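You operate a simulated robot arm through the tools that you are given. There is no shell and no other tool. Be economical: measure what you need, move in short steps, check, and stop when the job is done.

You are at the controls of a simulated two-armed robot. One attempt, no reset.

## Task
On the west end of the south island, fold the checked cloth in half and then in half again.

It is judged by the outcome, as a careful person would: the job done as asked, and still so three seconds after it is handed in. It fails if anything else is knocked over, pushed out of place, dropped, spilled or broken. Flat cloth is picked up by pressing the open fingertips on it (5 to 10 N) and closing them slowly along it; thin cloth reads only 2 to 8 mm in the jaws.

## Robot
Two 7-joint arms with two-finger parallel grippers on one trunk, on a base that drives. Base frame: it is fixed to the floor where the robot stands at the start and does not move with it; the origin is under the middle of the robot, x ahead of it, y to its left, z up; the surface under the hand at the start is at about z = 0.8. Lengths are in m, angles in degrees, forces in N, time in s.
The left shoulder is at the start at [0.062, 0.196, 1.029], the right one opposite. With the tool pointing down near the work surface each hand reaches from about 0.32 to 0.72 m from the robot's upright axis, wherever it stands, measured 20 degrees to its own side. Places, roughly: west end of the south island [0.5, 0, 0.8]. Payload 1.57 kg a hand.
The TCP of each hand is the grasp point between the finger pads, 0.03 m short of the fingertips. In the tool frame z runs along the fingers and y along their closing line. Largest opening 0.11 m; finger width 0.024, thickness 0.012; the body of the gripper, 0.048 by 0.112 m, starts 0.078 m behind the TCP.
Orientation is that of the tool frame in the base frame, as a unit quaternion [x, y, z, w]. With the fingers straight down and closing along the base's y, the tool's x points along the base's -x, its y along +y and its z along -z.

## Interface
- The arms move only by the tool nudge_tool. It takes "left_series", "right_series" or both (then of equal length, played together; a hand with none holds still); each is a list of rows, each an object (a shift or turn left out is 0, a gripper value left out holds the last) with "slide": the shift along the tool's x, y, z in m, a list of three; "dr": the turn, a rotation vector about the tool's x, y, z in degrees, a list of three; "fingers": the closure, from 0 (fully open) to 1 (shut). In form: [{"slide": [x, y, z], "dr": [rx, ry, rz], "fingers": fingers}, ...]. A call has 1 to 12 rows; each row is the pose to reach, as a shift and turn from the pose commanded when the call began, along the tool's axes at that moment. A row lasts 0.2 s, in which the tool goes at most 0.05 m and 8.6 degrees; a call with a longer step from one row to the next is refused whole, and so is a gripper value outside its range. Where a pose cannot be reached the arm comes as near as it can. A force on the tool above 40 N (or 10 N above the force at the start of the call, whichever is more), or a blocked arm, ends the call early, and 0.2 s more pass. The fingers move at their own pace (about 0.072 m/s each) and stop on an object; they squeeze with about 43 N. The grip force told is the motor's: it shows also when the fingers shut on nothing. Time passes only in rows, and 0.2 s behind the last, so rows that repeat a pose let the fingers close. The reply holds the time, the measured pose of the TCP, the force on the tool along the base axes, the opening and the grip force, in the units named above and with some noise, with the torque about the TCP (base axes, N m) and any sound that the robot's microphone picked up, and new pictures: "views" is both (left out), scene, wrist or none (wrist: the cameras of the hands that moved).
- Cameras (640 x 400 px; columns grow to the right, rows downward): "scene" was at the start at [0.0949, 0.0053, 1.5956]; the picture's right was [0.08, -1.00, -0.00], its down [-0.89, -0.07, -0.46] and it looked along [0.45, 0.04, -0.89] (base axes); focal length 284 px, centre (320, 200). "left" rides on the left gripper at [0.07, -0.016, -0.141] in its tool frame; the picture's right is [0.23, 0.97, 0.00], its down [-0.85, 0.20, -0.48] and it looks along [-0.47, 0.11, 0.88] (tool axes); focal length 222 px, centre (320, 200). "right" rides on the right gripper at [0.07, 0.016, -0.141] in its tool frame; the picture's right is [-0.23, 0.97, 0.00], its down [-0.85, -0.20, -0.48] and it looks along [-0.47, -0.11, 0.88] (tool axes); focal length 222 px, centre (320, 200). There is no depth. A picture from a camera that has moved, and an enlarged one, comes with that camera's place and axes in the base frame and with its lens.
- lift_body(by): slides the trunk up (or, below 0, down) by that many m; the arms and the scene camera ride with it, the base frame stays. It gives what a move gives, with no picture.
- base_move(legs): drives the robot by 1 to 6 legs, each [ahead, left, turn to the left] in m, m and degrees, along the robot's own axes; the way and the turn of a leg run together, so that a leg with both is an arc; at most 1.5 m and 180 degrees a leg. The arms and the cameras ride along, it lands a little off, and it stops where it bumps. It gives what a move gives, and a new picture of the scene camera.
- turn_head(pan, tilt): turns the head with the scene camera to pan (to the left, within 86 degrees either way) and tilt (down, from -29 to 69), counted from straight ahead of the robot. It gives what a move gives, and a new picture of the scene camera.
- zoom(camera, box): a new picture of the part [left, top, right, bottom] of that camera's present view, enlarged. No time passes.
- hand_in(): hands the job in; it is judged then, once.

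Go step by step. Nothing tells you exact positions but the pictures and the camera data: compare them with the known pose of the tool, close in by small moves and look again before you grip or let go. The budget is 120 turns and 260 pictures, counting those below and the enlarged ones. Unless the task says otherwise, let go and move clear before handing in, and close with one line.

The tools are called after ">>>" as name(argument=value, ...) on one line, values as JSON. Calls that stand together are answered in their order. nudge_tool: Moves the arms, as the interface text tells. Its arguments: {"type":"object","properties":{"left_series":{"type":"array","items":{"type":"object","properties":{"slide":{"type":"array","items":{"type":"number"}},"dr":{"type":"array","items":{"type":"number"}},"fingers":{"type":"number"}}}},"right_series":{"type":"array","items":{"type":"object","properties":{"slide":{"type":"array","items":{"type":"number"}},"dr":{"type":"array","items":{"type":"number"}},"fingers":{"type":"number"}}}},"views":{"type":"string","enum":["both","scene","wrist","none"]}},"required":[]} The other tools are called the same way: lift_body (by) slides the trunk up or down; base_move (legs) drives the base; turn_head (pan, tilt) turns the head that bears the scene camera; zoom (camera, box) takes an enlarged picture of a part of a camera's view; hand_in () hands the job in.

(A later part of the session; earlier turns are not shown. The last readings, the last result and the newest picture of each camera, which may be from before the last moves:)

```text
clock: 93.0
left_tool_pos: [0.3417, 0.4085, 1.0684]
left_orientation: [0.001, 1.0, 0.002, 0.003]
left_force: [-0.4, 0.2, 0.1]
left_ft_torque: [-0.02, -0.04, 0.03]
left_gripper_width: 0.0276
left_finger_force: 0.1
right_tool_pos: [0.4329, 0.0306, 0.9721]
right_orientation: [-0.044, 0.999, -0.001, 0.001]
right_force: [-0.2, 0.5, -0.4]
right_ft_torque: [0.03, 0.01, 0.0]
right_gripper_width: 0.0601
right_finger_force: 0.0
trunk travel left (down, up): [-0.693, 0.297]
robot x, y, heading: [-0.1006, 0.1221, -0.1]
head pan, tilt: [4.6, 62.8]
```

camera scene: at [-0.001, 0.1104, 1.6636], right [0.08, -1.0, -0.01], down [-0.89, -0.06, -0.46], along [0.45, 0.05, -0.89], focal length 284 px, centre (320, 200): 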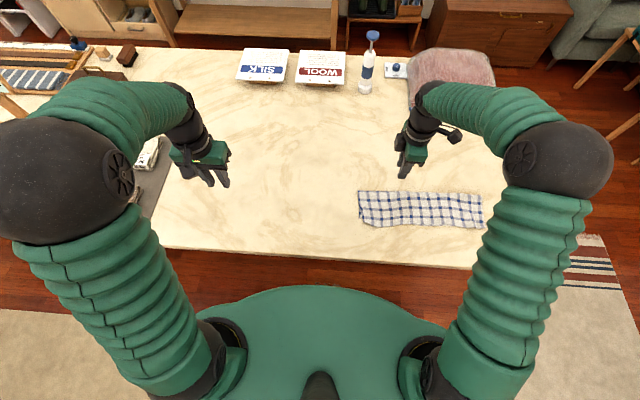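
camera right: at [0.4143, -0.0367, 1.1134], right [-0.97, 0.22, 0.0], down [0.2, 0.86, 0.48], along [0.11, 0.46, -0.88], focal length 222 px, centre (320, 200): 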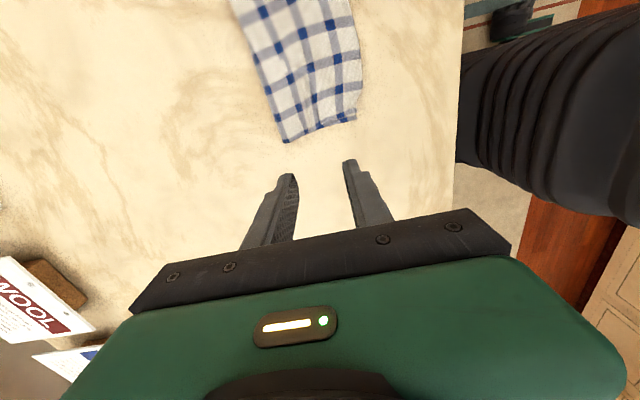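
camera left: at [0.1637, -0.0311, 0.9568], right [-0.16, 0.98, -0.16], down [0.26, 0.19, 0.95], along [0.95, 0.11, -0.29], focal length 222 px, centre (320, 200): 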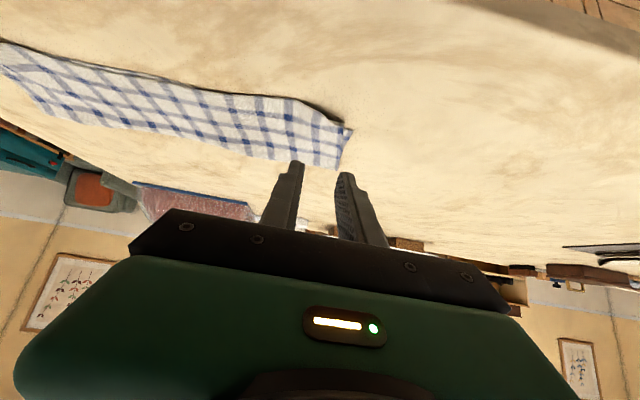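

>>> nudge_tool(right_series=[{"slide": [0.005, -0.026, 0.03]}, {"slide": [0.005, -0.026, 0.075]}, {"slide": [0.005, -0.026, 0.115]}, {"slide": [0.005, -0.026, 0.134]}, {"slide": [0.005, -0.026, 0.134]}], views="both")

```text
clock: 94.2
left_tool_pos: [0.3435, 0.4092, 1.0684]
left_orientation: [0.002, 1.0, 0.002, 0.003]
left_force: [0.0, -0.2, -0.7]
left_ft_torque: [0.0, -0.01, -0.01]
left_gripper_width: 0.0274
left_finger_force: 0.1
right_tool_pos: [0.4299, 0.006, 0.8366]
right_orientation: [-0.045, 0.999, 0.0, 0.001]
right_force: [0.7, 0.2, 0.6]
right_ft_torque: [-0.02, -0.02, -0.04]
right_gripper_width: 0.0599
right_finger_force: 0.0
trunk travel left (down, up): [-0.693, 0.297]
robot x, y, heading: [-0.0993, 0.1212, -0.6]
head pan, tilt: [4.6, 62.8]
camera scene: at [-0.0006, 0.1302, 1.6636], right [0.08, -1.0, 0.0], down [-0.89, -0.07, -0.46], along [0.45, 0.03, -0.89], focal length 284 px, centre (320, 200)
camera right: at [0.3589, 0.0147, 0.9774], right [0.14, 0.99, 0.0], down [0.87, -0.12, 0.48], along [0.48, -0.07, -0.88], focal length 222 px, centre (320, 200)
```

scene: 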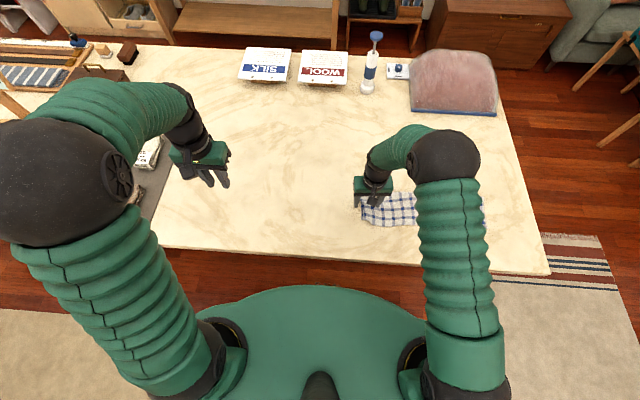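
right: 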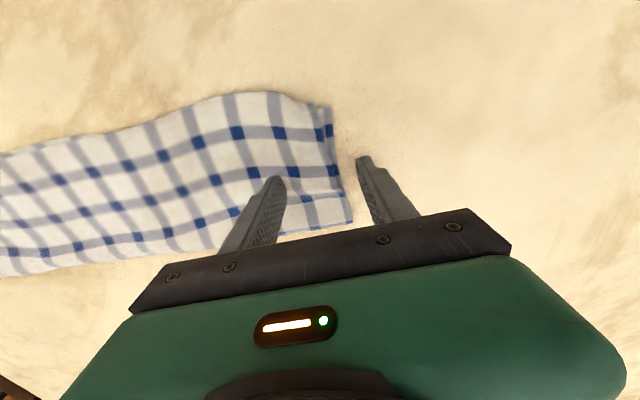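

>>> nudge_tool(right_series=[{"slide": [0, 0, 0.002], "dr": [1.6, 0, 0]}, {"slide": [0, 0, 0.004], "dr": [1.6, 0, 0]}, {"slide": [0, 0, 0.005], "dr": [1.6, 0, 0]}], views="none")

```text
clock: 95.0
left_tool_pos: [0.3412, 0.4094, 1.0681]
left_orientation: [0.002, 1.0, 0.002, 0.002]
left_force: [-0.3, -0.3, 0.3]
left_ft_torque: [0.03, -0.03, 0.0]
left_gripper_width: 0.0277
left_finger_force: 0.1
right_tool_pos: [0.4303, 0.0055, 0.8324]
right_orientation: [-0.045, 0.999, -0.015, 0.001]
right_force: [0.1, 0.1, -0.3]
right_ft_torque: [0.02, 0.02, 0.01]
right_gripper_width: 0.0597
right_finger_force: 0.1
trunk travel left (down, up): [-0.693, 0.297]
robot x, y, heading: [-0.0975, 0.1221, -0.2]
head pan, tilt: [4.6, 62.8]
```

>>> nudge_tool(right_series=[{"slide": [0, 0, 0.001]}, {"slide": [0, 0, 0.0018]}, {"slide": [0, 0, 0.0018]}], views="none")

```text
clock: 95.8
left_tool_pos: [0.3424, 0.4096, 1.0684]
left_orientation: [0.002, 1.0, 0.002, 0.004]
left_force: [-0.6, -1.3, 0.6]
left_ft_torque: [0.01, -0.01, 0.03]
left_gripper_width: 0.0273
left_finger_force: 0.0
right_tool_pos: [0.4284, 0.0047, 0.8313]
right_orientation: [-0.045, 0.999, -0.015, 0.002]
right_force: [-0.3, -0.9, 7.3]
right_ft_torque: [0.11, 0.08, 0.03]
right_gripper_width: 0.0598
right_finger_force: 0.1
trunk travel left (down, up): [-0.693, 0.297]
robot x, y, heading: [-0.0966, 0.1229, -0.2]
head pan, tilt: [4.6, 62.8]
```

Both fingertips are in contact (7 N), so I'll close slowly.

>>> nudge_tool(right_series=[{"slide": [0, 0, 0.0004], "fingers": 0.5}, {"slide": [0, 0, 0.0004], "fingers": 0.55}, {"slide": [0, 0, 0.0004], "fingers": 0.6}, {"slide": [0, 0, 0.0004], "fingers": 0.65}, {"slide": [0, 0, 0.0004], "fingers": 0.7}, {"slide": [0, 0, 0.0004], "fingers": 0.75}, {"slide": [0, 0, 0.0004], "fingers": 0.8}], views="wrist")

>>> zoom(camera="right", box=[220, 80, 420, 260])

```text
clock: 97.4
left_tool_pos: [0.3409, 0.4099, 1.0684]
left_orientation: [0.002, 1.0, 0.002, 0.003]
left_force: [-0.1, -1.1, -0.1]
left_ft_torque: [0.0, 0.04, 0.0]
left_gripper_width: 0.0277
left_finger_force: 0.1
right_tool_pos: [0.4277, 0.0044, 0.8322]
right_orientation: [-0.046, 0.999, -0.016, 0.003]
right_force: [0.5, -3.5, 18.0]
right_ft_torque: [-0.39, 0.05, 0.01]
right_gripper_width: 0.0221
right_finger_force: 2.4
trunk travel left (down, up): [-0.693, 0.297]
robot x, y, heading: [-0.0983, 0.1239, -0.5]
head pan, tilt: [4.6, 62.8]
camera right: at [0.3572, 0.0189, 0.9714], right [0.14, 0.99, -0.03], down [0.87, -0.11, 0.49], along [0.48, -0.09, -0.87], focal length 222 px, centre (320, 200)
```

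right: 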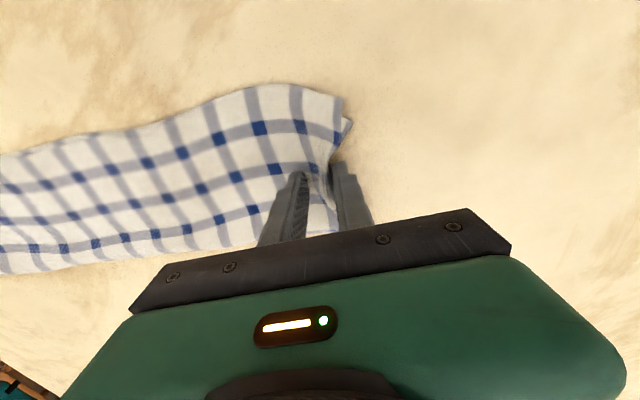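

```text
2.22 times, centred on (320, 170) of right
camera zoom: at [0.3572, 0.0189, 0.9714], right [0.14, 0.99, -0.03], down [0.87, -0.11, 0.49], along [0.48, -0.09, -0.87], focal length 494 px, centre (320, 267)
```

zoom: 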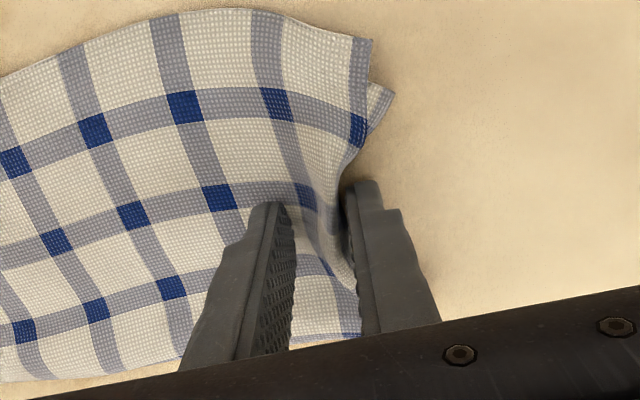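

It's working: the outer finger is pushing both hems in and they buckle between the fingers. I'll close fully.

>>> nudge_tool(right_series=[{"fingers": 0.85}, {"fingers": 0.9}, {"fingers": 0.95}, {"fingers": 1.0}, {"fingers": 1.0}, {"slide": [0, 0, -0.012], "fingers": 1.0}, {"slide": [0, -0.003, -0.025], "fingers": 1.0}], views="wrist")

>>> zoom(camera="right", box=[220, 80, 420, 260])

>>> zoom(camera="scene", box=[320, 160, 448, 240])

```text
clock: 99.0
left_tool_pos: [0.3423, 0.4089, 1.0699]
left_orientation: [0.002, 1.0, 0.001, 0.004]
left_force: [-0.6, -0.3, -0.1]
left_ft_torque: [0.0, -0.01, -0.02]
left_gripper_width: 0.0278
left_finger_force: 0.1
right_tool_pos: [0.4289, 0.0026, 0.8554]
right_orientation: [-0.045, 0.999, -0.014, 0.001]
right_force: [-0.2, -0.1, -0.4]
right_ft_torque: [-0.01, -0.03, -0.04]
right_gripper_width: 0.0036
right_finger_force: 25.2
trunk travel left (down, up): [-0.693, 0.297]
robot x, y, heading: [-0.0993, 0.1222, -0.4]
head pan, tilt: [4.6, 62.8]
camera right: at [0.3567, 0.0151, 0.9959], right [0.14, 0.99, -0.03], down [0.87, -0.11, 0.49], along [0.48, -0.09, -0.87], focal length 222 px, centre (320, 200)
```

right: 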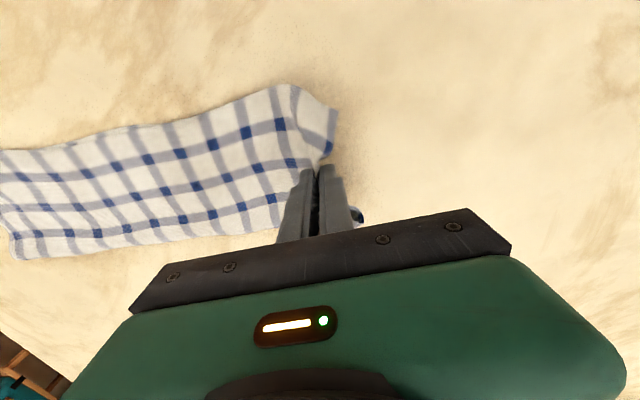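

```text
2.22 times, centred on (320, 170) of right
camera zoom: at [0.3567, 0.0151, 0.9959], right [0.14, 0.99, -0.03], down [0.87, -0.11, 0.49], along [0.48, -0.09, -0.87], focal length 494 px, centre (320, 267)
```

zoom: 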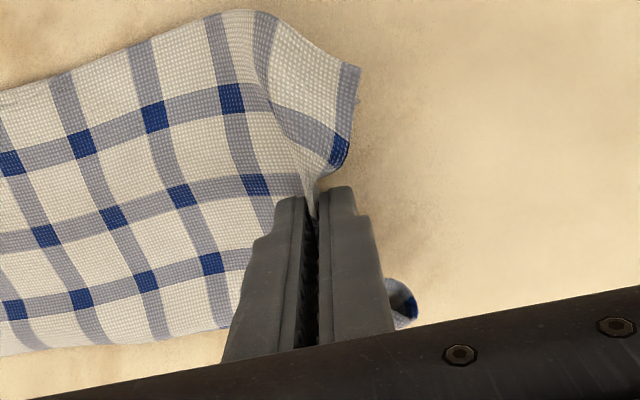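

```text
5.00 times, centred on (384, 200) of scene
camera zoom: at [-0.0022, 0.1293, 1.6636], right [0.08, -1.0, 0.0], down [-0.89, -0.07, -0.46], along [0.45, 0.04, -0.89], focal length 1420 px, centre (0, 200)
```

zoom: 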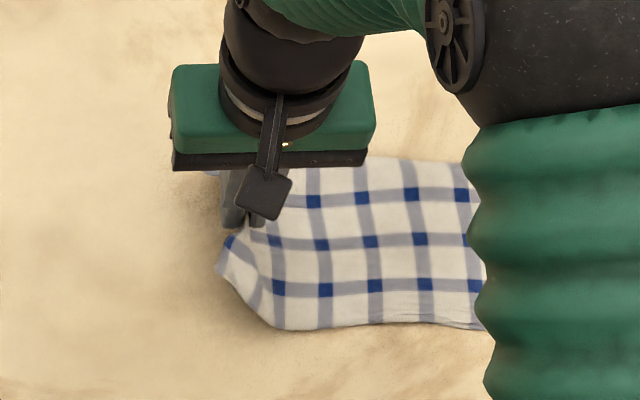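

Now it reads 3.6 mm and no layer is left on the table. I'll lift along the arc while tilting, checking that both layers stay held.

>>> nudge_tool(right_series=[{"slide": [0.0005, -0.007, -0.03], "dr": [-3, 0, 0]}, {"slide": [0.002, -0.0215, -0.0545], "dr": [-8, 0, 0]}, {"slide": [0.0035, -0.042, -0.079], "dr": [-14, 0, 0]}, {"slide": [0.0055, -0.065, -0.098], "dr": [-20, 0, 0]}, {"slide": [0.0077, -0.091, -0.1175], "dr": [-26, 0, 0]}, {"slide": [0.0077, -0.091, -0.1175], "dr": [-26, 0, 0]}])

>>> zoom(camera="scene", box=[320, 140, 512, 260])

```text
clock: 100.4
left_tool_pos: [0.3416, 0.4082, 1.0686]
left_orientation: [0.003, 1.0, 0.003, 0.004]
left_force: [-0.5, 0.0, -0.3]
left_ft_torque: [0.0, -0.01, -0.05]
left_gripper_width: 0.0275
left_finger_force: 0.0
right_tool_pos: [0.4283, -0.0877, 0.9771]
right_orientation: [-0.044, 0.976, 0.213, -0.009]
right_force: [-0.1, -0.3, -0.5]
right_ft_torque: [0.0, 0.0, 0.02]
right_gripper_width: 0.0032
right_finger_force: 24.3
trunk travel left (down, up): [-0.693, 0.297]
robot x, y, heading: [-0.0951, 0.1212, -0.5]
head pan, tilt: [4.6, 62.8]
camera scene: at [-0.0003, 0.1282, 1.6636], right [0.08, -1.0, 0.0], down [-0.89, -0.07, -0.46], along [0.45, 0.04, -0.89], focal length 284 px, centre (320, 200)
camera right: at [0.3637, -0.1375, 1.1115], right [0.15, 0.9, 0.4], down [0.89, -0.3, 0.36], along [0.44, 0.31, -0.84], focal length 222 px, centre (320, 200)
```

scene: 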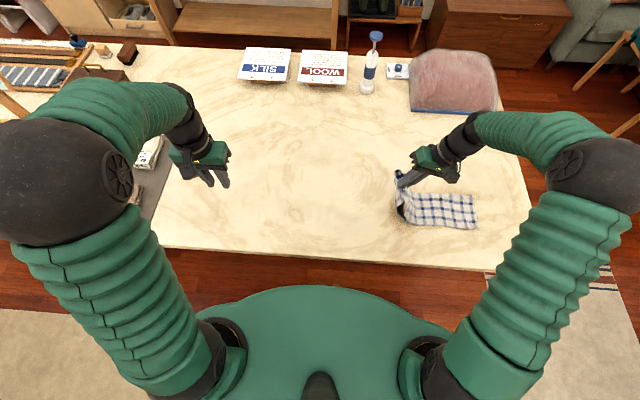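
right: 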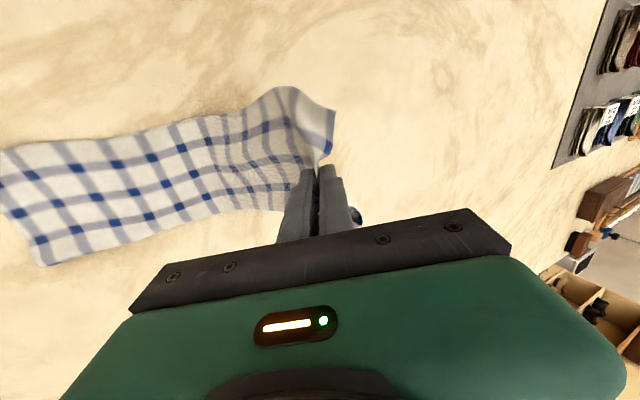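

```text
3.33 times, centred on (416, 200) of scene
camera zoom: at [-0.0003, 0.1282, 1.6636], right [0.08, -1.0, 0.0], down [-0.89, -0.07, -0.46], along [0.45, 0.04, -0.89], focal length 947 px, centre (0, 200)
```

zoom: 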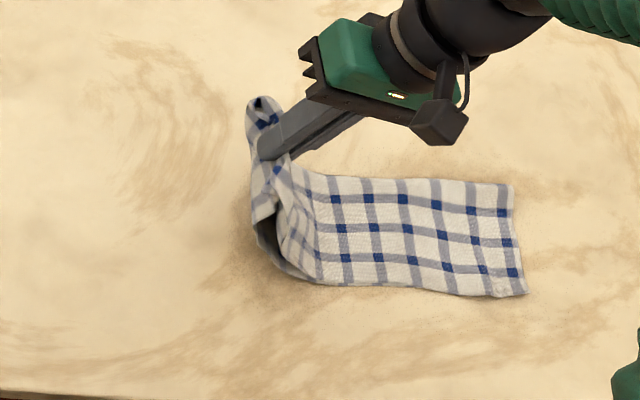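

Both layers are hanging cleanly from the grip. I'll drive right to carry the end over.

>>> base_move(legs=[[0, -0.25, 0]])

>>> zoom(camera="scene", box=[240, 120, 464, 260])

```text
clock: 102.2
left_tool_pos: [0.3415, 0.1714, 1.0658]
left_orientation: [-0.001, 1.0, -0.002, 0.002]
left_force: [0.5, 1.0, 0.5]
left_ft_torque: [-0.07, -0.02, 0.02]
left_gripper_width: 0.0275
left_finger_force: 0.1
right_tool_pos: [0.4291, -0.3233, 0.9789]
right_orientation: [-0.046, 0.977, 0.206, -0.009]
right_force: [-0.4, 0.7, 0.7]
right_ft_torque: [-0.06, -0.02, -0.01]
right_gripper_width: 0.0033
right_finger_force: 24.5
trunk travel left (down, up): [-0.693, 0.297]
robot x, y, heading: [-0.0964, -0.1253, -0.1]
head pan, tilt: [4.6, 62.8]
camera scene: at [-0.0011, -0.1042, 1.6635], right [0.08, -1.0, 0.01], down [-0.89, -0.07, -0.45], along [0.45, 0.03, -0.89], focal length 284 px, centre (320, 200)
```

scene: 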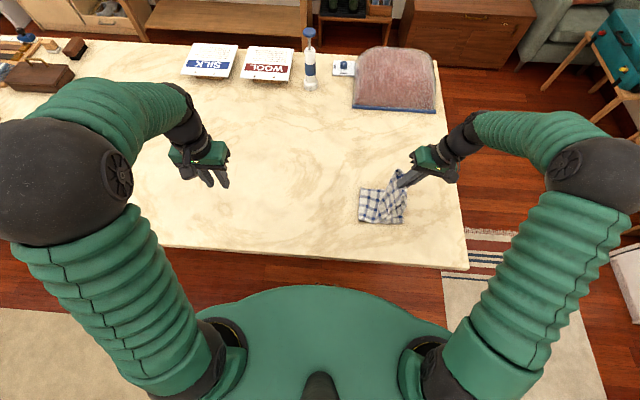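

```text
2.86 times, centred on (352, 190) of scene
camera zoom: at [-0.0011, -0.1042, 1.6635], right [0.08, -1.0, 0.01], down [-0.89, -0.07, -0.45], along [0.45, 0.03, -0.89], focal length 812 px, centre (229, 229)
```

zoom: 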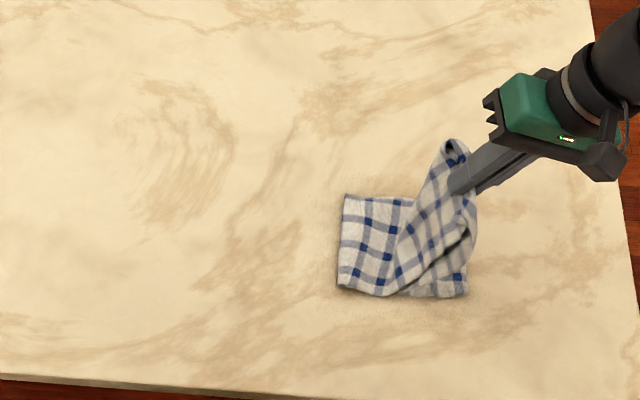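

>>> zoom(camera="scene", box=[320, 150, 448, 230])

>>> zoom(camera="right", box=[0, 0, 640, 400])

>>> zoom(camera="left", box=[0, 0, 640, 400])

```text
5.00 times, centred on (384, 190) of scene
camera zoom: at [-0.0011, -0.1042, 1.6635], right [0.08, -1.0, 0.01], down [-0.89, -0.07, -0.45], along [0.45, 0.03, -0.89], focal length 1420 px, centre (0, 250)
```

zoom: 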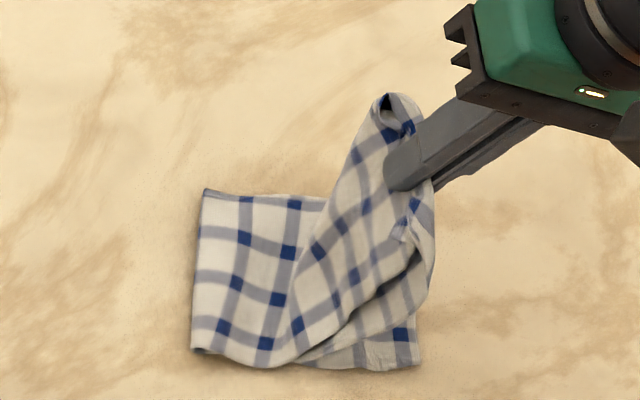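

```text
1.00 times, centred on (320, 200) of right (not enlarged: the box is as wide or as high as the picture)
camera zoom: at [0.3633, -0.3728, 1.1142], right [0.14, 0.91, 0.39], down [0.89, -0.29, 0.36], along [0.44, 0.3, -0.85], focal length 222 px, centre (320, 200)
```

zoom: 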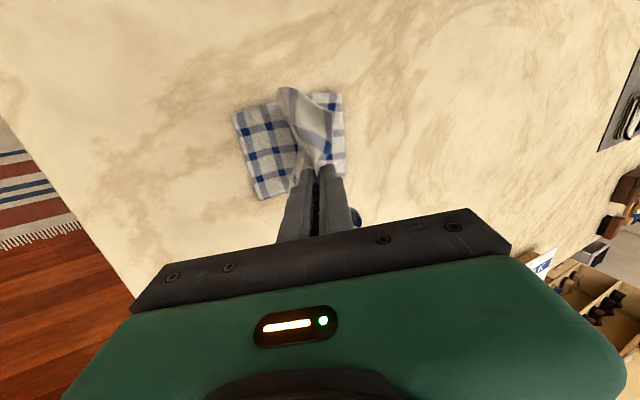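

```text
1.00 times, centred on (320, 200) of left (not enlarged: the box is as wide or as high as the picture)
camera zoom: at [0.2708, 0.1555, 1.2064], right [-0.23, 0.97, -0.01], down [0.85, 0.2, 0.48], along [0.47, 0.11, -0.88], focal length 222 px, centre (320, 200)
```

zoom: 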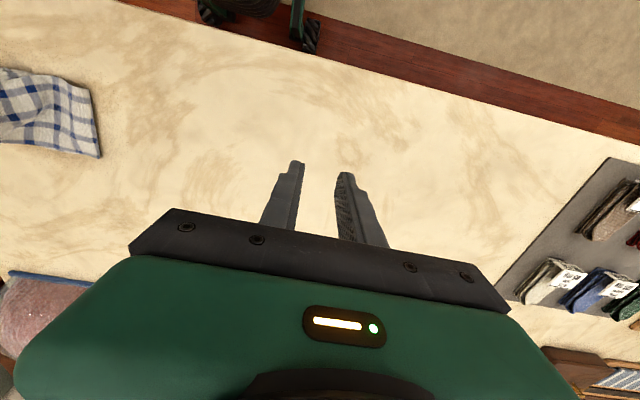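

The right end lies at y −0.355 and the fold at −0.208, so the fold line has crept too far right because the sheet was slack at the top. I'll carry it back left, raise the hand, and do the arc again with the sheet taut.

>>> base_move(legs=[[0, 0.21, 0]])

>>> lift_body(by=0.03)

>>> zoom(camera="scene", box=[300, 120, 524, 260])

>>> zoom(camera="right", box=[0, 0, 640, 400])

```text
clock: 103.8
left_tool_pos: [0.3392, 0.3743, 1.0691]
left_orientation: [-0.003, 1.0, 0.002, 0.003]
left_force: [0.1, -0.2, -0.5]
left_ft_torque: [-0.01, -0.01, 0.0]
left_gripper_width: 0.0271
left_finger_force: 0.1
right_tool_pos: [0.4269, -0.1195, 0.9782]
right_orientation: [-0.048, 0.976, 0.21, -0.009]
right_force: [0.6, -0.6, 0.5]
right_ft_torque: [-0.06, -0.01, 0.0]
right_gripper_width: 0.0032
right_finger_force: 24.3
trunk travel left (down, up): [-0.693, 0.297]
robot x, y, heading: [-0.0999, 0.0846, 0.1]
head pan, tilt: [4.6, 62.8]
camera scene: at [-0.0014, 0.0913, 1.6636], right [0.08, -1.0, 0.0], down [-0.89, -0.07, -0.46], along [0.45, 0.04, -0.89], focal length 284 px, centre (320, 200)
```

scene: 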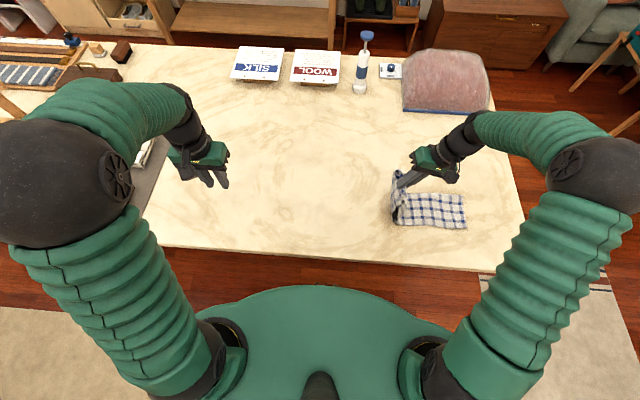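

```text
clock: 104.6
left_tool_pos: [0.3377, 0.3758, 1.0989]
left_orientation: [-0.003, 1.0, 0.002, 0.005]
left_force: [0.2, -1.1, 0.0]
left_ft_torque: [0.02, 0.0, -0.01]
left_gripper_width: 0.0275
left_finger_force: 0.1
right_tool_pos: [0.4262, -0.1215, 1.0074]
right_orientation: [-0.048, 0.976, 0.21, -0.007]
right_force: [0.4, 0.3, -0.1]
right_ft_torque: [-0.01, -0.01, -0.02]
right_gripper_width: 0.0034
right_finger_force: 24.3
trunk travel left (down, up): [-0.723, 0.267]
robot x, y, heading: [-0.0938, 0.0894, 0.0]
head pan, tilt: [4.6, 62.8]
```

```text
2.86 times, centred on (412, 190) of scene
camera zoom: at [-0.0012, 0.0912, 1.6936], right [0.08, -1.0, 0.0], down [-0.89, -0.07, -0.46], along [0.45, 0.04, -0.89], focal length 812 px, centre (57, 229)
```

zoom: 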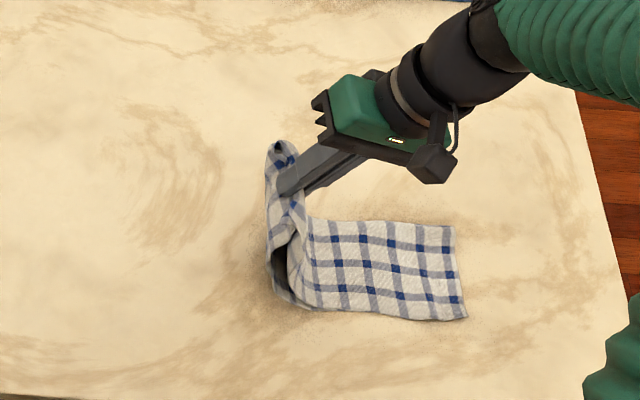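

```text
1.00 times, centred on (320, 200) of right (not enlarged: the box is as wide or as high as the picture)
camera zoom: at [0.3616, -0.1709, 1.1431], right [0.14, 0.91, 0.4], down [0.89, -0.29, 0.36], along [0.44, 0.31, -0.84], focal length 222 px, centre (320, 200)
```

zoom: 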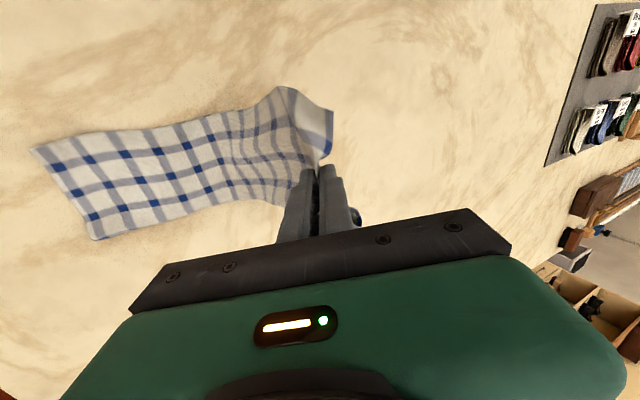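

The lift-off is back at y −0.164 with the right end at −0.362, so the halves now match. I'll drive right 10 cm across the top of the arc.

>>> base_move(legs=[[0, -0.11, 0]])

>>> zoom(camera="scene", box=[300, 120, 524, 260])

>>> zoom(camera="right", box=[0, 0, 640, 400])

```text
clock: 105.8
left_tool_pos: [0.3365, 0.297, 1.0903]
left_orientation: [-0.005, 1.0, -0.011, 0.005]
left_force: [-0.6, 1.4, -0.6]
left_ft_torque: [-0.13, -0.01, 0.04]
left_gripper_width: 0.0276
left_finger_force: 0.0
right_tool_pos: [0.4269, -0.2001, 1.013]
right_orientation: [-0.05, 0.979, 0.198, -0.008]
right_force: [-1.0, 1.4, 0.6]
right_ft_torque: [-0.15, -0.03, -0.01]
right_gripper_width: 0.0034
right_finger_force: 24.4
trunk travel left (down, up): [-0.723, 0.267]
robot x, y, heading: [-0.0986, -0.0225, 0.1]
head pan, tilt: [4.6, 62.8]
camera scene: at [-0.0015, 0.0299, 1.6929], right [0.09, -1.0, 0.03], down [-0.89, -0.09, -0.45], along [0.45, 0.02, -0.89], focal length 284 px, centre (320, 200)
```

scene: 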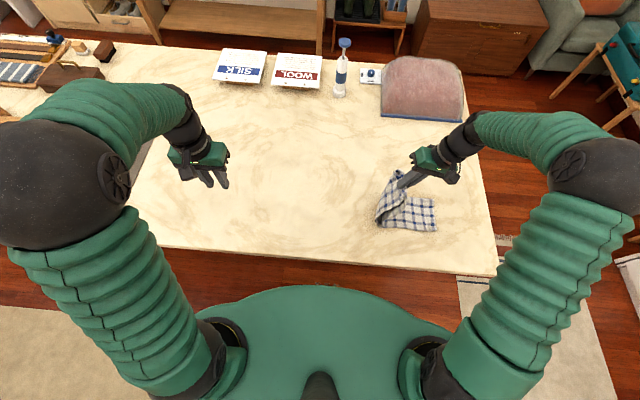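

```text
2.86 times, centred on (412, 190) of scene
camera zoom: at [-0.0015, 0.0299, 1.6929], right [0.09, -1.0, 0.03], down [-0.89, -0.09, -0.45], along [0.45, 0.02, -0.89], focal length 812 px, centre (57, 229)
```

zoom: 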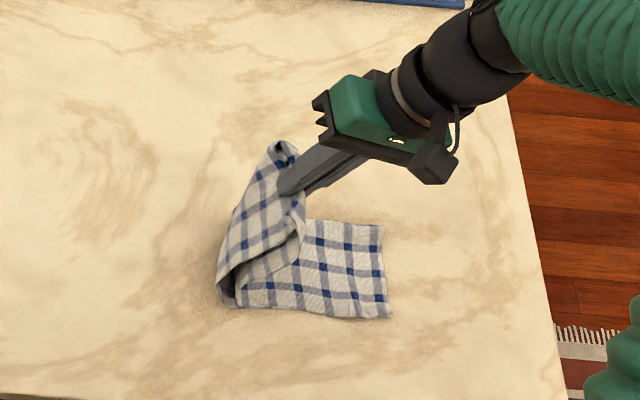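

```text
1.00 times, centred on (320, 200) of right (not enlarged: the box is as wide or as high as the picture)
camera zoom: at [0.3619, -0.2466, 1.1499], right [0.13, 0.92, 0.38], down [0.89, -0.28, 0.37], along [0.44, 0.29, -0.85], focal length 222 px, centre (320, 200)
```

zoom: 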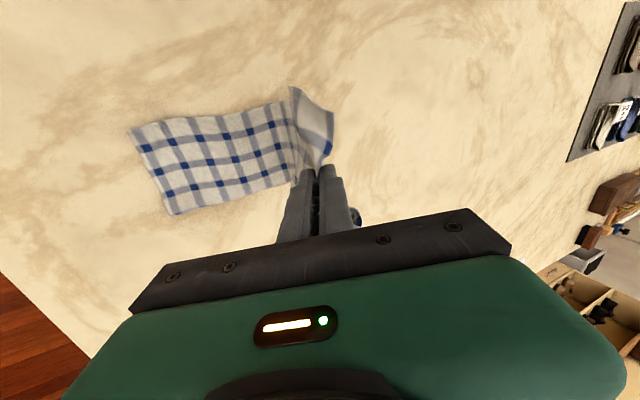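

The sheet is standing taut over the fold line. I'll lower it along the arc with the arm, tilting further, and stop just above the right end.

>>> nudge_tool(right_series=[{"slide": [0.0023, -0.027, -0.0032], "dr": [-2, 0, 0]}, {"slide": [0.0045, -0.0567, 0.001], "dr": [-5, 0, 0]}, {"slide": [0.0064, -0.0835, 0.0088], "dr": [-8, 0, 0]}, {"slide": [0.0082, -0.1107, 0.0186], "dr": [-11, 0, 0]}, {"slide": [0.0094, -0.1321, 0.0322], "dr": [-14, 0, 0]}, {"slide": [0.0105, -0.1524, 0.0461], "dr": [-16, 0, 0]}, {"slide": [0.0113, -0.1692, 0.0616], "dr": [-18, 0, 0]}, {"slide": [0.012, -0.1848, 0.0771], "dr": [-20, 0, 0]}])

>>> zoom(camera="scene", box=[300, 120, 524, 260])

```text
clock: 107.6
left_tool_pos: [0.3358, 0.2724, 1.0992]
left_orientation: [-0.006, 1.0, 0.002, 0.005]
left_force: [-0.1, -0.7, 1.4]
left_ft_torque: [0.02, 0.03, -0.01]
left_gripper_width: 0.0277
left_finger_force: 0.2
right_tool_pos: [0.4278, -0.3604, 0.8648]
right_orientation: [-0.048, 0.925, 0.377, -0.016]
right_force: [-0.2, -0.2, -0.5]
right_ft_torque: [-0.02, 0.01, -0.03]
right_gripper_width: 0.0037
right_finger_force: 24.5
trunk travel left (down, up): [-0.723, 0.267]
robot x, y, heading: [-0.0951, -0.02, 0.2]
head pan, tilt: [4.6, 62.8]
camera scene: at [-0.0004, -0.0091, 1.6936], right [0.08, -1.0, 0.0], down [-0.89, -0.08, -0.45], along [0.45, 0.04, -0.89], focal length 284 px, centre (320, 200)
camera right: at [0.3674, -0.4557, 0.9755], right [0.15, 0.72, 0.68], down [0.9, -0.39, 0.21], along [0.41, 0.58, -0.7], focal length 222 px, centre (320, 200)
```

scene: 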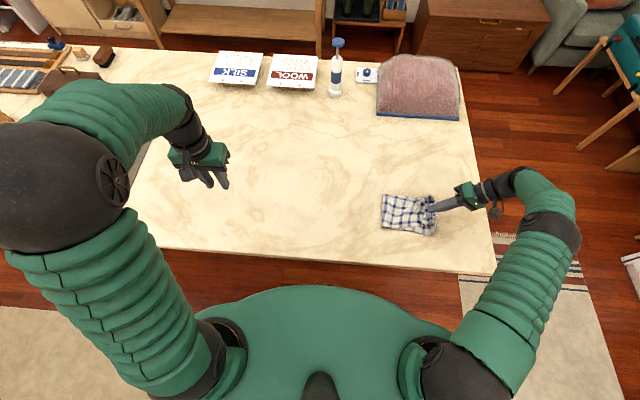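
right: 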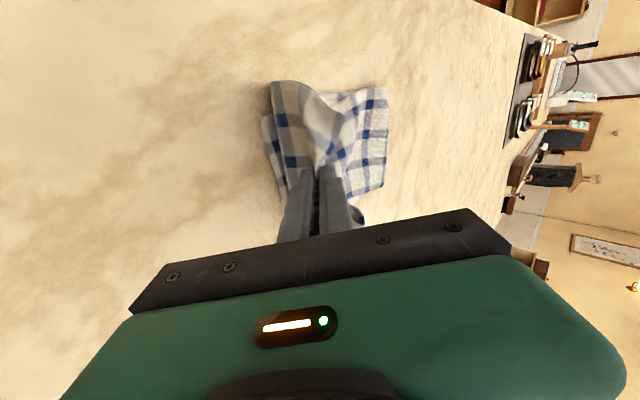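

```text
2.86 times, centred on (412, 190) of scene
camera zoom: at [-0.0004, -0.0091, 1.6936], right [0.08, -1.0, 0.0], down [-0.89, -0.08, -0.45], along [0.45, 0.04, -0.89], focal length 812 px, centre (57, 229)
```

zoom: 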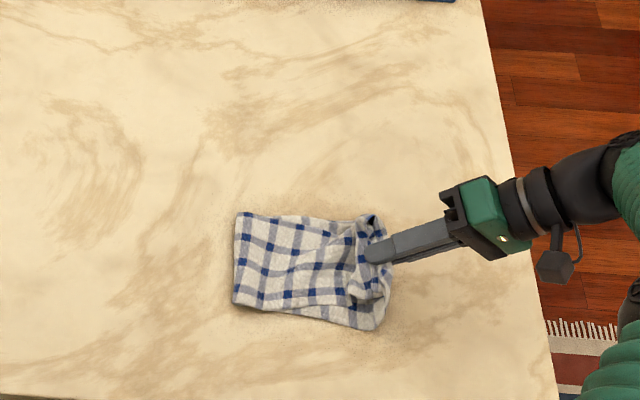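

The end now hangs just above the right end, and the fold line is near y −0.19. I'll lower it onto the right end and look before releasing.

>>> nudge_tool(right_series=[{"slide": [0.0003, -0.01, 0.005]}, {"slide": [0.0005, -0.018, 0.01]}, {"slide": [0.0007, -0.0239, 0.013]}, {"slide": [0.0007, -0.0239, 0.013]}])

>>> zoom(camera="scene", box=[360, 170, 456, 230])

>>> zoom(camera="right", box=[220, 60, 420, 220])

```text
clock: 108.6
left_tool_pos: [0.3361, 0.2644, 1.1009]
left_orientation: [-0.005, 1.0, 0.004, 0.005]
left_force: [-0.5, -0.4, 0.5]
left_ft_torque: [0.0, -0.01, 0.02]
left_gripper_width: 0.0274
left_finger_force: 0.1
right_tool_pos: [0.4294, -0.3743, 0.8355]
right_orientation: [-0.049, 0.924, 0.378, -0.015]
right_force: [0.2, -0.7, 1.5]
right_ft_torque: [0.01, -0.01, -0.03]
right_gripper_width: 0.0035
right_finger_force: 24.6
trunk travel left (down, up): [-0.723, 0.267]
robot x, y, heading: [-0.0957, -0.0213, 0.2]
head pan, tilt: [4.6, 62.8]
camera scene: at [-0.0018, -0.0214, 1.6937], right [0.08, -1.0, 0.0], down [-0.89, -0.07, -0.46], along [0.45, 0.04, -0.89], focal length 284 px, centre (320, 200)
camera right: at [0.3685, -0.4698, 0.9472], right [0.15, 0.71, 0.69], down [0.9, -0.39, 0.21], along [0.42, 0.58, -0.7], focal length 222 px, centre (320, 200)
```

scene: 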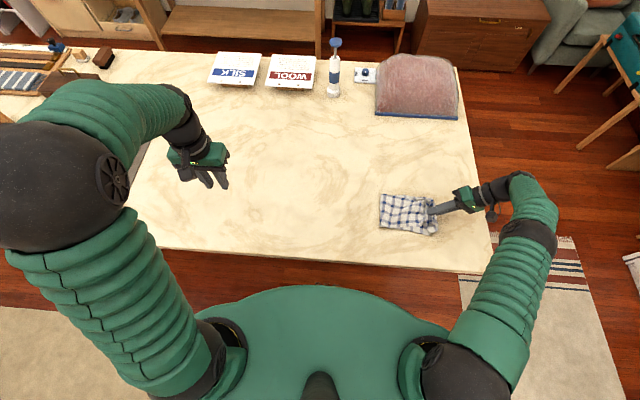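
right: 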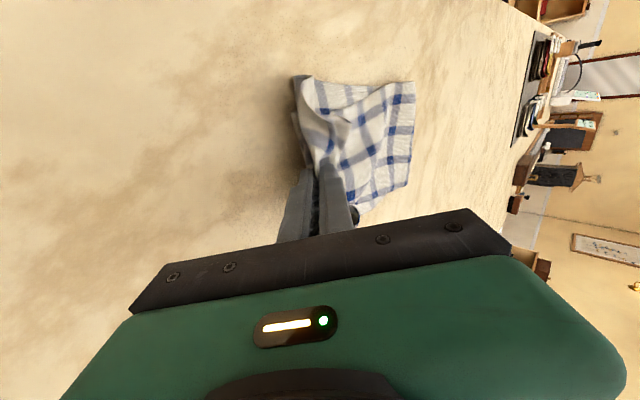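

```text
6.67 times, centred on (408, 200) of scene
camera zoom: at [-0.0018, -0.0214, 1.6937], right [0.08, -1.0, 0.0], down [-0.89, -0.07, -0.46], along [0.45, 0.04, -0.89], focal length 1894 px, centre (-267, 200)
```

zoom: 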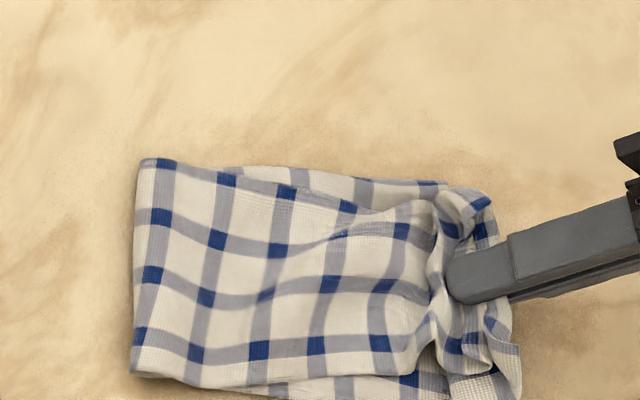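

```text
2.50 times, centred on (320, 140) of right
camera zoom: at [0.3685, -0.4698, 0.9472], right [0.15, 0.71, 0.69], down [0.9, -0.39, 0.21], along [0.42, 0.58, -0.7], focal length 555 px, centre (320, 350)
```

zoom: 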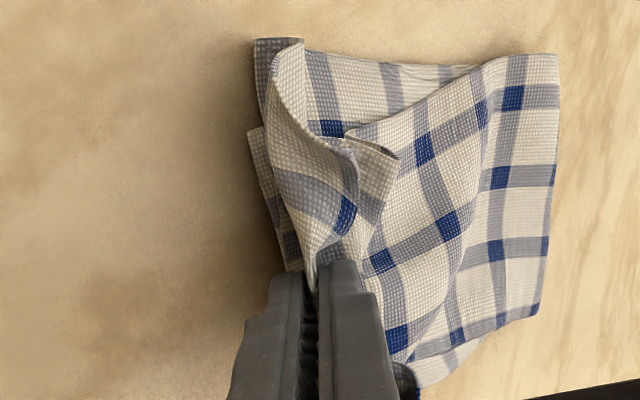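

The end is resting over the right end. I'll open slightly while rising a few mm, then slide the fingers out backwards.

>>> nudge_tool(right_series=[{"slide": [0, 0.002, -0.001], "fingers": 0.93}, {"slide": [0, 0.004, -0.004], "fingers": 0.86}, {"slide": [0, 0.005, -0.01], "fingers": 0.82}, {"slide": [0, 0.006, -0.025]}, {"slide": [0, 0.006, -0.045]}, {"slide": [0, 0.006, -0.08]}, {"slide": [0, 0.006, -0.12]}])

>>> zoom(camera="scene", box=[360, 170, 456, 230])

>>> zoom(camera="right", box=[220, 60, 420, 220])

```text
clock: 110.2
left_tool_pos: [0.3344, 0.2686, 1.1019]
left_orientation: [-0.005, 1.0, 0.004, 0.005]
left_force: [0.8, 0.1, -0.4]
left_ft_torque: [0.03, 0.0, -0.01]
left_gripper_width: 0.0275
left_finger_force: 0.0
right_tool_pos: [0.4191, -0.4371, 0.9288]
right_orientation: [-0.048, 0.924, 0.378, -0.017]
right_force: [0.8, -1.0, 0.2]
right_ft_torque: [0.02, 0.0, 0.0]
right_gripper_width: 0.0199
right_finger_force: 0.0
right hand out of reach, approached as far as the arm can: row 6, 7
trunk travel left (down, up): [-0.723, 0.267]
robot x, y, heading: [-0.0969, -0.0225, 0.3]
head pan, tilt: [4.6, 62.8]
camera scene: at [-0.0019, -0.0166, 1.6937], right [0.08, -1.0, 0.0], down [-0.89, -0.07, -0.46], along [0.45, 0.04, -0.89], focal length 284 px, centre (320, 200)
camera right: at [0.3593, -0.5333, 1.0406], right [0.15, 0.71, 0.68], down [0.9, -0.39, 0.21], along [0.41, 0.58, -0.7], focal length 222 px, centre (320, 200)
```

scene: 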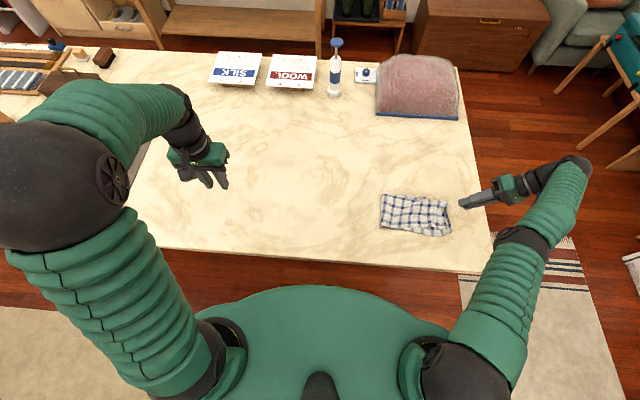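
right: 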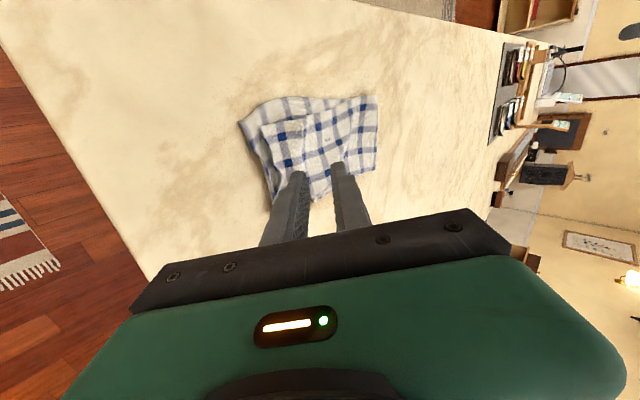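

```text
6.67 times, centred on (408, 200) of scene
camera zoom: at [-0.0019, -0.0166, 1.6937], right [0.08, -1.0, 0.0], down [-0.89, -0.07, -0.46], along [0.45, 0.04, -0.89], focal length 1894 px, centre (-267, 200)
```

zoom: 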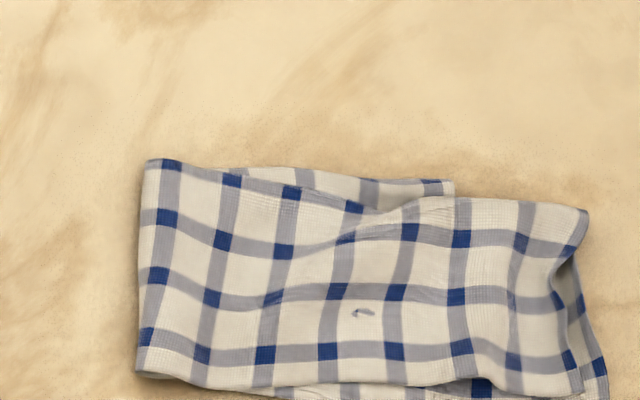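

```text
2.50 times, centred on (320, 140) of right
camera zoom: at [0.3593, -0.5333, 1.0406], right [0.15, 0.71, 0.68], down [0.9, -0.39, 0.21], along [0.41, 0.58, -0.7], focal length 555 px, centre (320, 350)
```

zoom: 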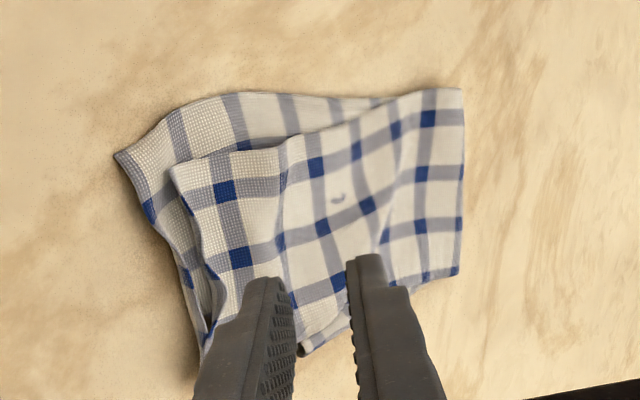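

Released, and the fold is tidy, but the top half overshoots: the fold is at y −0.19, the bottom end at −0.358 and the top end at −0.424. I'll regrip the top end and re-lay it with the fold line near −0.157. First I'll straighten the hand and shift the base right for a comfortable reach.

>>> nudge_tool(right_series=[{"slide": [0, 0.008, -0.008], "dr": [8, 0, 0]}, {"slide": [0, 0.015, -0.015], "dr": [16, 0, 0]}, {"slide": [0, 0.022, -0.022], "dr": [24, 0, 0]}, {"slide": [0, 0.03, -0.03], "dr": [32, 0, 0]}, {"slide": [0, 0.035, -0.035], "dr": [40, 0, 0]}, {"slide": [0, 0.035, -0.035], "dr": [45, 0, 0], "fingers": 0.4545}, {"slide": [0, 0.035, -0.035], "dr": [45, 0, 0]}], views="none")

>>> base_move(legs=[[0, -0.16, 0]])

>>> nudge_tool(right_series=[{"slide": [0, 0, 0]}], views="both")

```text
clock: 111.8
left_tool_pos: [0.3348, 0.2689, 1.1005]
left_orientation: [-0.005, 1.0, 0.003, 0.005]
left_force: [-0.1, 0.5, 0.2]
left_ft_torque: [0.01, 0.02, 0.03]
left_gripper_width: 0.0271
left_finger_force: 0.0
right_tool_pos: [0.5281, -0.4906, 0.9796]
right_orientation: [-0.05, 0.999, -0.005, 0.004]
right_force: [-0.3, 0.2, 0.0]
right_ft_torque: [0.01, -0.02, 0.02]
right_gripper_width: 0.06
right_finger_force: 0.0
right hand out of reach, approached as far as the arm can: row 1, 2, 3, 4, 5, 6, 7
trunk travel left (down, up): [-0.723, 0.267]
robot x, y, heading: [-0.0964, -0.0222, 0.3]
head pan, tilt: [4.6, 62.8]
```

```text
clock: 113.2
left_tool_pos: [0.3334, 0.1187, 1.097]
left_orientation: [-0.008, 1.0, -0.003, 0.006]
left_force: [-0.5, 0.5, -0.4]
left_ft_torque: [-0.06, -0.08, 0.01]
left_gripper_width: 0.0276
left_finger_force: 0.0
right_tool_pos: [0.53, -0.64, 0.9848]
right_orientation: [-0.053, 0.999, -0.011, 0.004]
right_force: [-0.9, 0.9, 1.0]
right_ft_torque: [-0.09, 0.0, 0.0]
right_gripper_width: 0.0602
right_finger_force: 0.2
trunk travel left (down, up): [-0.723, 0.267]
robot x, y, heading: [-0.0964, -0.1796, 0.5]
head pan, tilt: [4.6, 62.8]
camera scene: at [-0.0006, -0.1575, 1.6935], right [0.09, -1.0, 0.01], down [-0.89, -0.08, -0.45], along [0.45, 0.03, -0.89], focal length 284 px, centre (320, 200)
```

scene: 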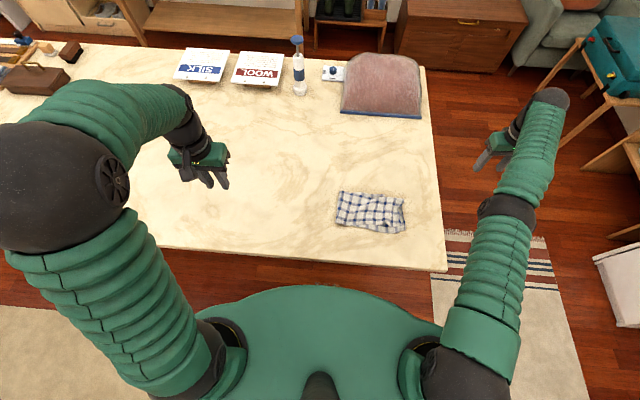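

```text
clock: 113.6
left_tool_pos: [0.3357, 0.0987, 1.1038]
left_orientation: [-0.007, 1.0, 0.006, 0.005]
left_force: [-0.2, 0.2, -0.3]
left_ft_torque: [0.0, 0.0, -0.03]
left_gripper_width: 0.0275
left_finger_force: 0.0
right_tool_pos: [0.5312, -0.6583, 0.9762]
right_orientation: [-0.052, 0.999, -0.001, 0.005]
right_force: [0.9, -0.4, 0.4]
right_ft_torque: [0.03, -0.03, -0.01]
right_gripper_width: 0.06
right_finger_force: 0.1
trunk travel left (down, up): [-0.723, 0.267]
robot x, y, heading: [-0.0983, -0.1833, 0.2]
head pan, tilt: [4.6, 62.8]
camera scene: at [0.0008, -0.1924, 1.6935], right [0.09, -1.0, -0.01], down [-0.89, -0.07, -0.46], along [0.45, 0.05, -0.89], focal length 284 px, centre (320, 200)
camera right: at [0.4594, -0.6502, 1.1173], right [0.12, 0.99, 0.0], down [0.87, -0.11, 0.49], along [0.48, -0.06, -0.87], focal length 222 px, centre (320, 200)
```

scene: 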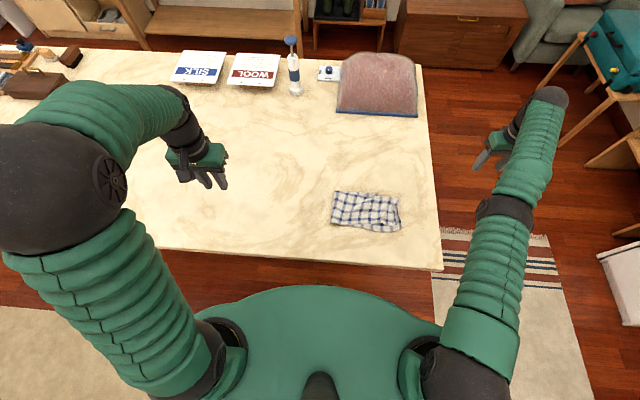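
right: 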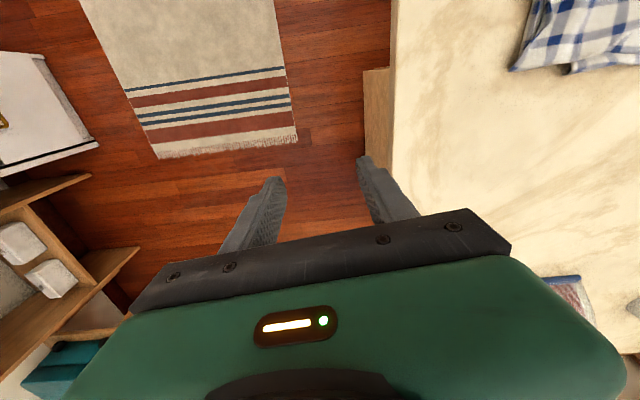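

The right arm is near straight again, so I'll use the same unfolding trick here, clear of the table.

>>> nudge_tool(right_series=[{"slide": [0.01, 0, -0.01], "dr": [0, 8, 0]}, {"slide": [0.02, 0, -0.02], "dr": [0, 16, 0]}, {"slide": [0.03, 0, -0.03], "dr": [0, 24, 0]}, {"slide": [0.04, 0, -0.04], "dr": [0, 32, 0]}, {"slide": [0.05, 0, -0.05], "dr": [0, 40, 0]}, {"slide": [0.06, 0, -0.06], "dr": [0, 48, 0]}, {"slide": [0.07, 0, -0.07], "dr": [0, 56, 0]}], views="scene")

```text
clock: 115.2
left_tool_pos: [0.3343, 0.1022, 1.1034]
left_orientation: [-0.007, 1.0, 0.004, 0.006]
left_force: [0.3, -0.5, -0.5]
left_ft_torque: [0.03, -0.03, -0.01]
left_gripper_width: 0.0275
left_finger_force: 0.0
right_tool_pos: [0.3624, -0.6116, 1.0532]
right_orientation: [-0.037, 0.911, -0.026, -0.411]
right_force: [0.7, -0.5, 0.0]
right_ft_torque: [0.0, -0.01, 0.03]
right_gripper_width: 0.0599
right_finger_force: 0.1
right hand out of reach, approached as far as the arm can: row 1, 2, 3, 4, 5, 6, 7
trunk travel left (down, up): [-0.723, 0.267]
robot x, y, heading: [-0.0938, -0.1837, 0.5]
head pan, tilt: [4.6, 62.8]
camera scene: at [-0.0012, -0.1814, 1.6936], right [0.09, -1.0, 0.0], down [-0.89, -0.07, -0.46], along [0.45, 0.04, -0.89], focal length 284 px, centre (320, 200)
```

scene: 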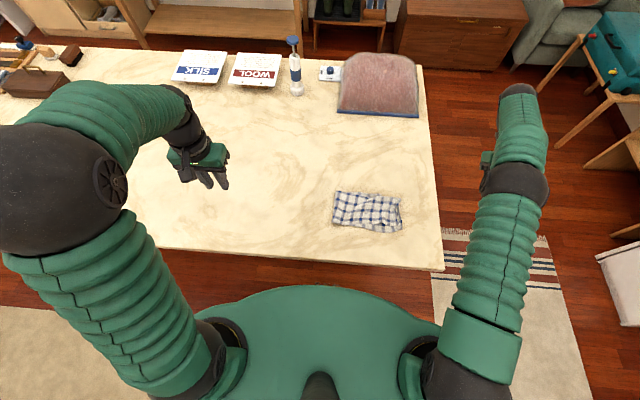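

Elbow not clearly bent yet; I'll tilt a little more while moving inward.

>>> nudge_tool(right_series=[{"slide": [0.01, 0.0, -0.01], "dr": [0, 8, 0]}, {"slide": [0.02, 0, -0.02], "dr": [0, 16, 0]}, {"slide": [0.03, 0, -0.03], "dr": [0, 24, 0]}, {"slide": [0.04, 0, -0.04], "dr": [0, 30, 0]}], views="scene")

```text
clock: 116.2
left_tool_pos: [0.3324, 0.1071, 1.1029]
left_orientation: [-0.007, 1.0, 0.002, 0.006]
left_force: [0.9, 1.0, 0.0]
left_ft_torque: [-0.02, 0.0, 0.04]
left_gripper_width: 0.0274
left_finger_force: 0.0
right_tool_pos: [0.2995, -0.5738, 1.0962]
right_orientation: [-0.081, 0.821, -0.063, -0.562]
right_force: [-0.2, -0.4, -0.2]
right_ft_torque: [0.0, -0.04, 0.02]
right_gripper_width: 0.0602
right_finger_force: 0.2
right hand out of reach, approached as far as the arm can: row 1, 2, 3, 4
trunk travel left (down, up): [-0.723, 0.267]
robot x, y, heading: [-0.0978, -0.1843, 0.5]
head pan, tilt: [4.6, 62.8]
camera scene: at [-0.001, -0.173, 1.6937], right [0.09, -1.0, 0.0], down [-0.89, -0.08, -0.46], along [0.45, 0.04, -0.89], focal length 284 px, centre (320, 200)
```

scene: 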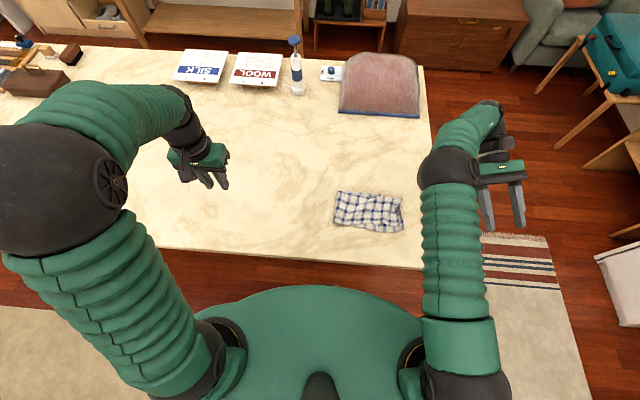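

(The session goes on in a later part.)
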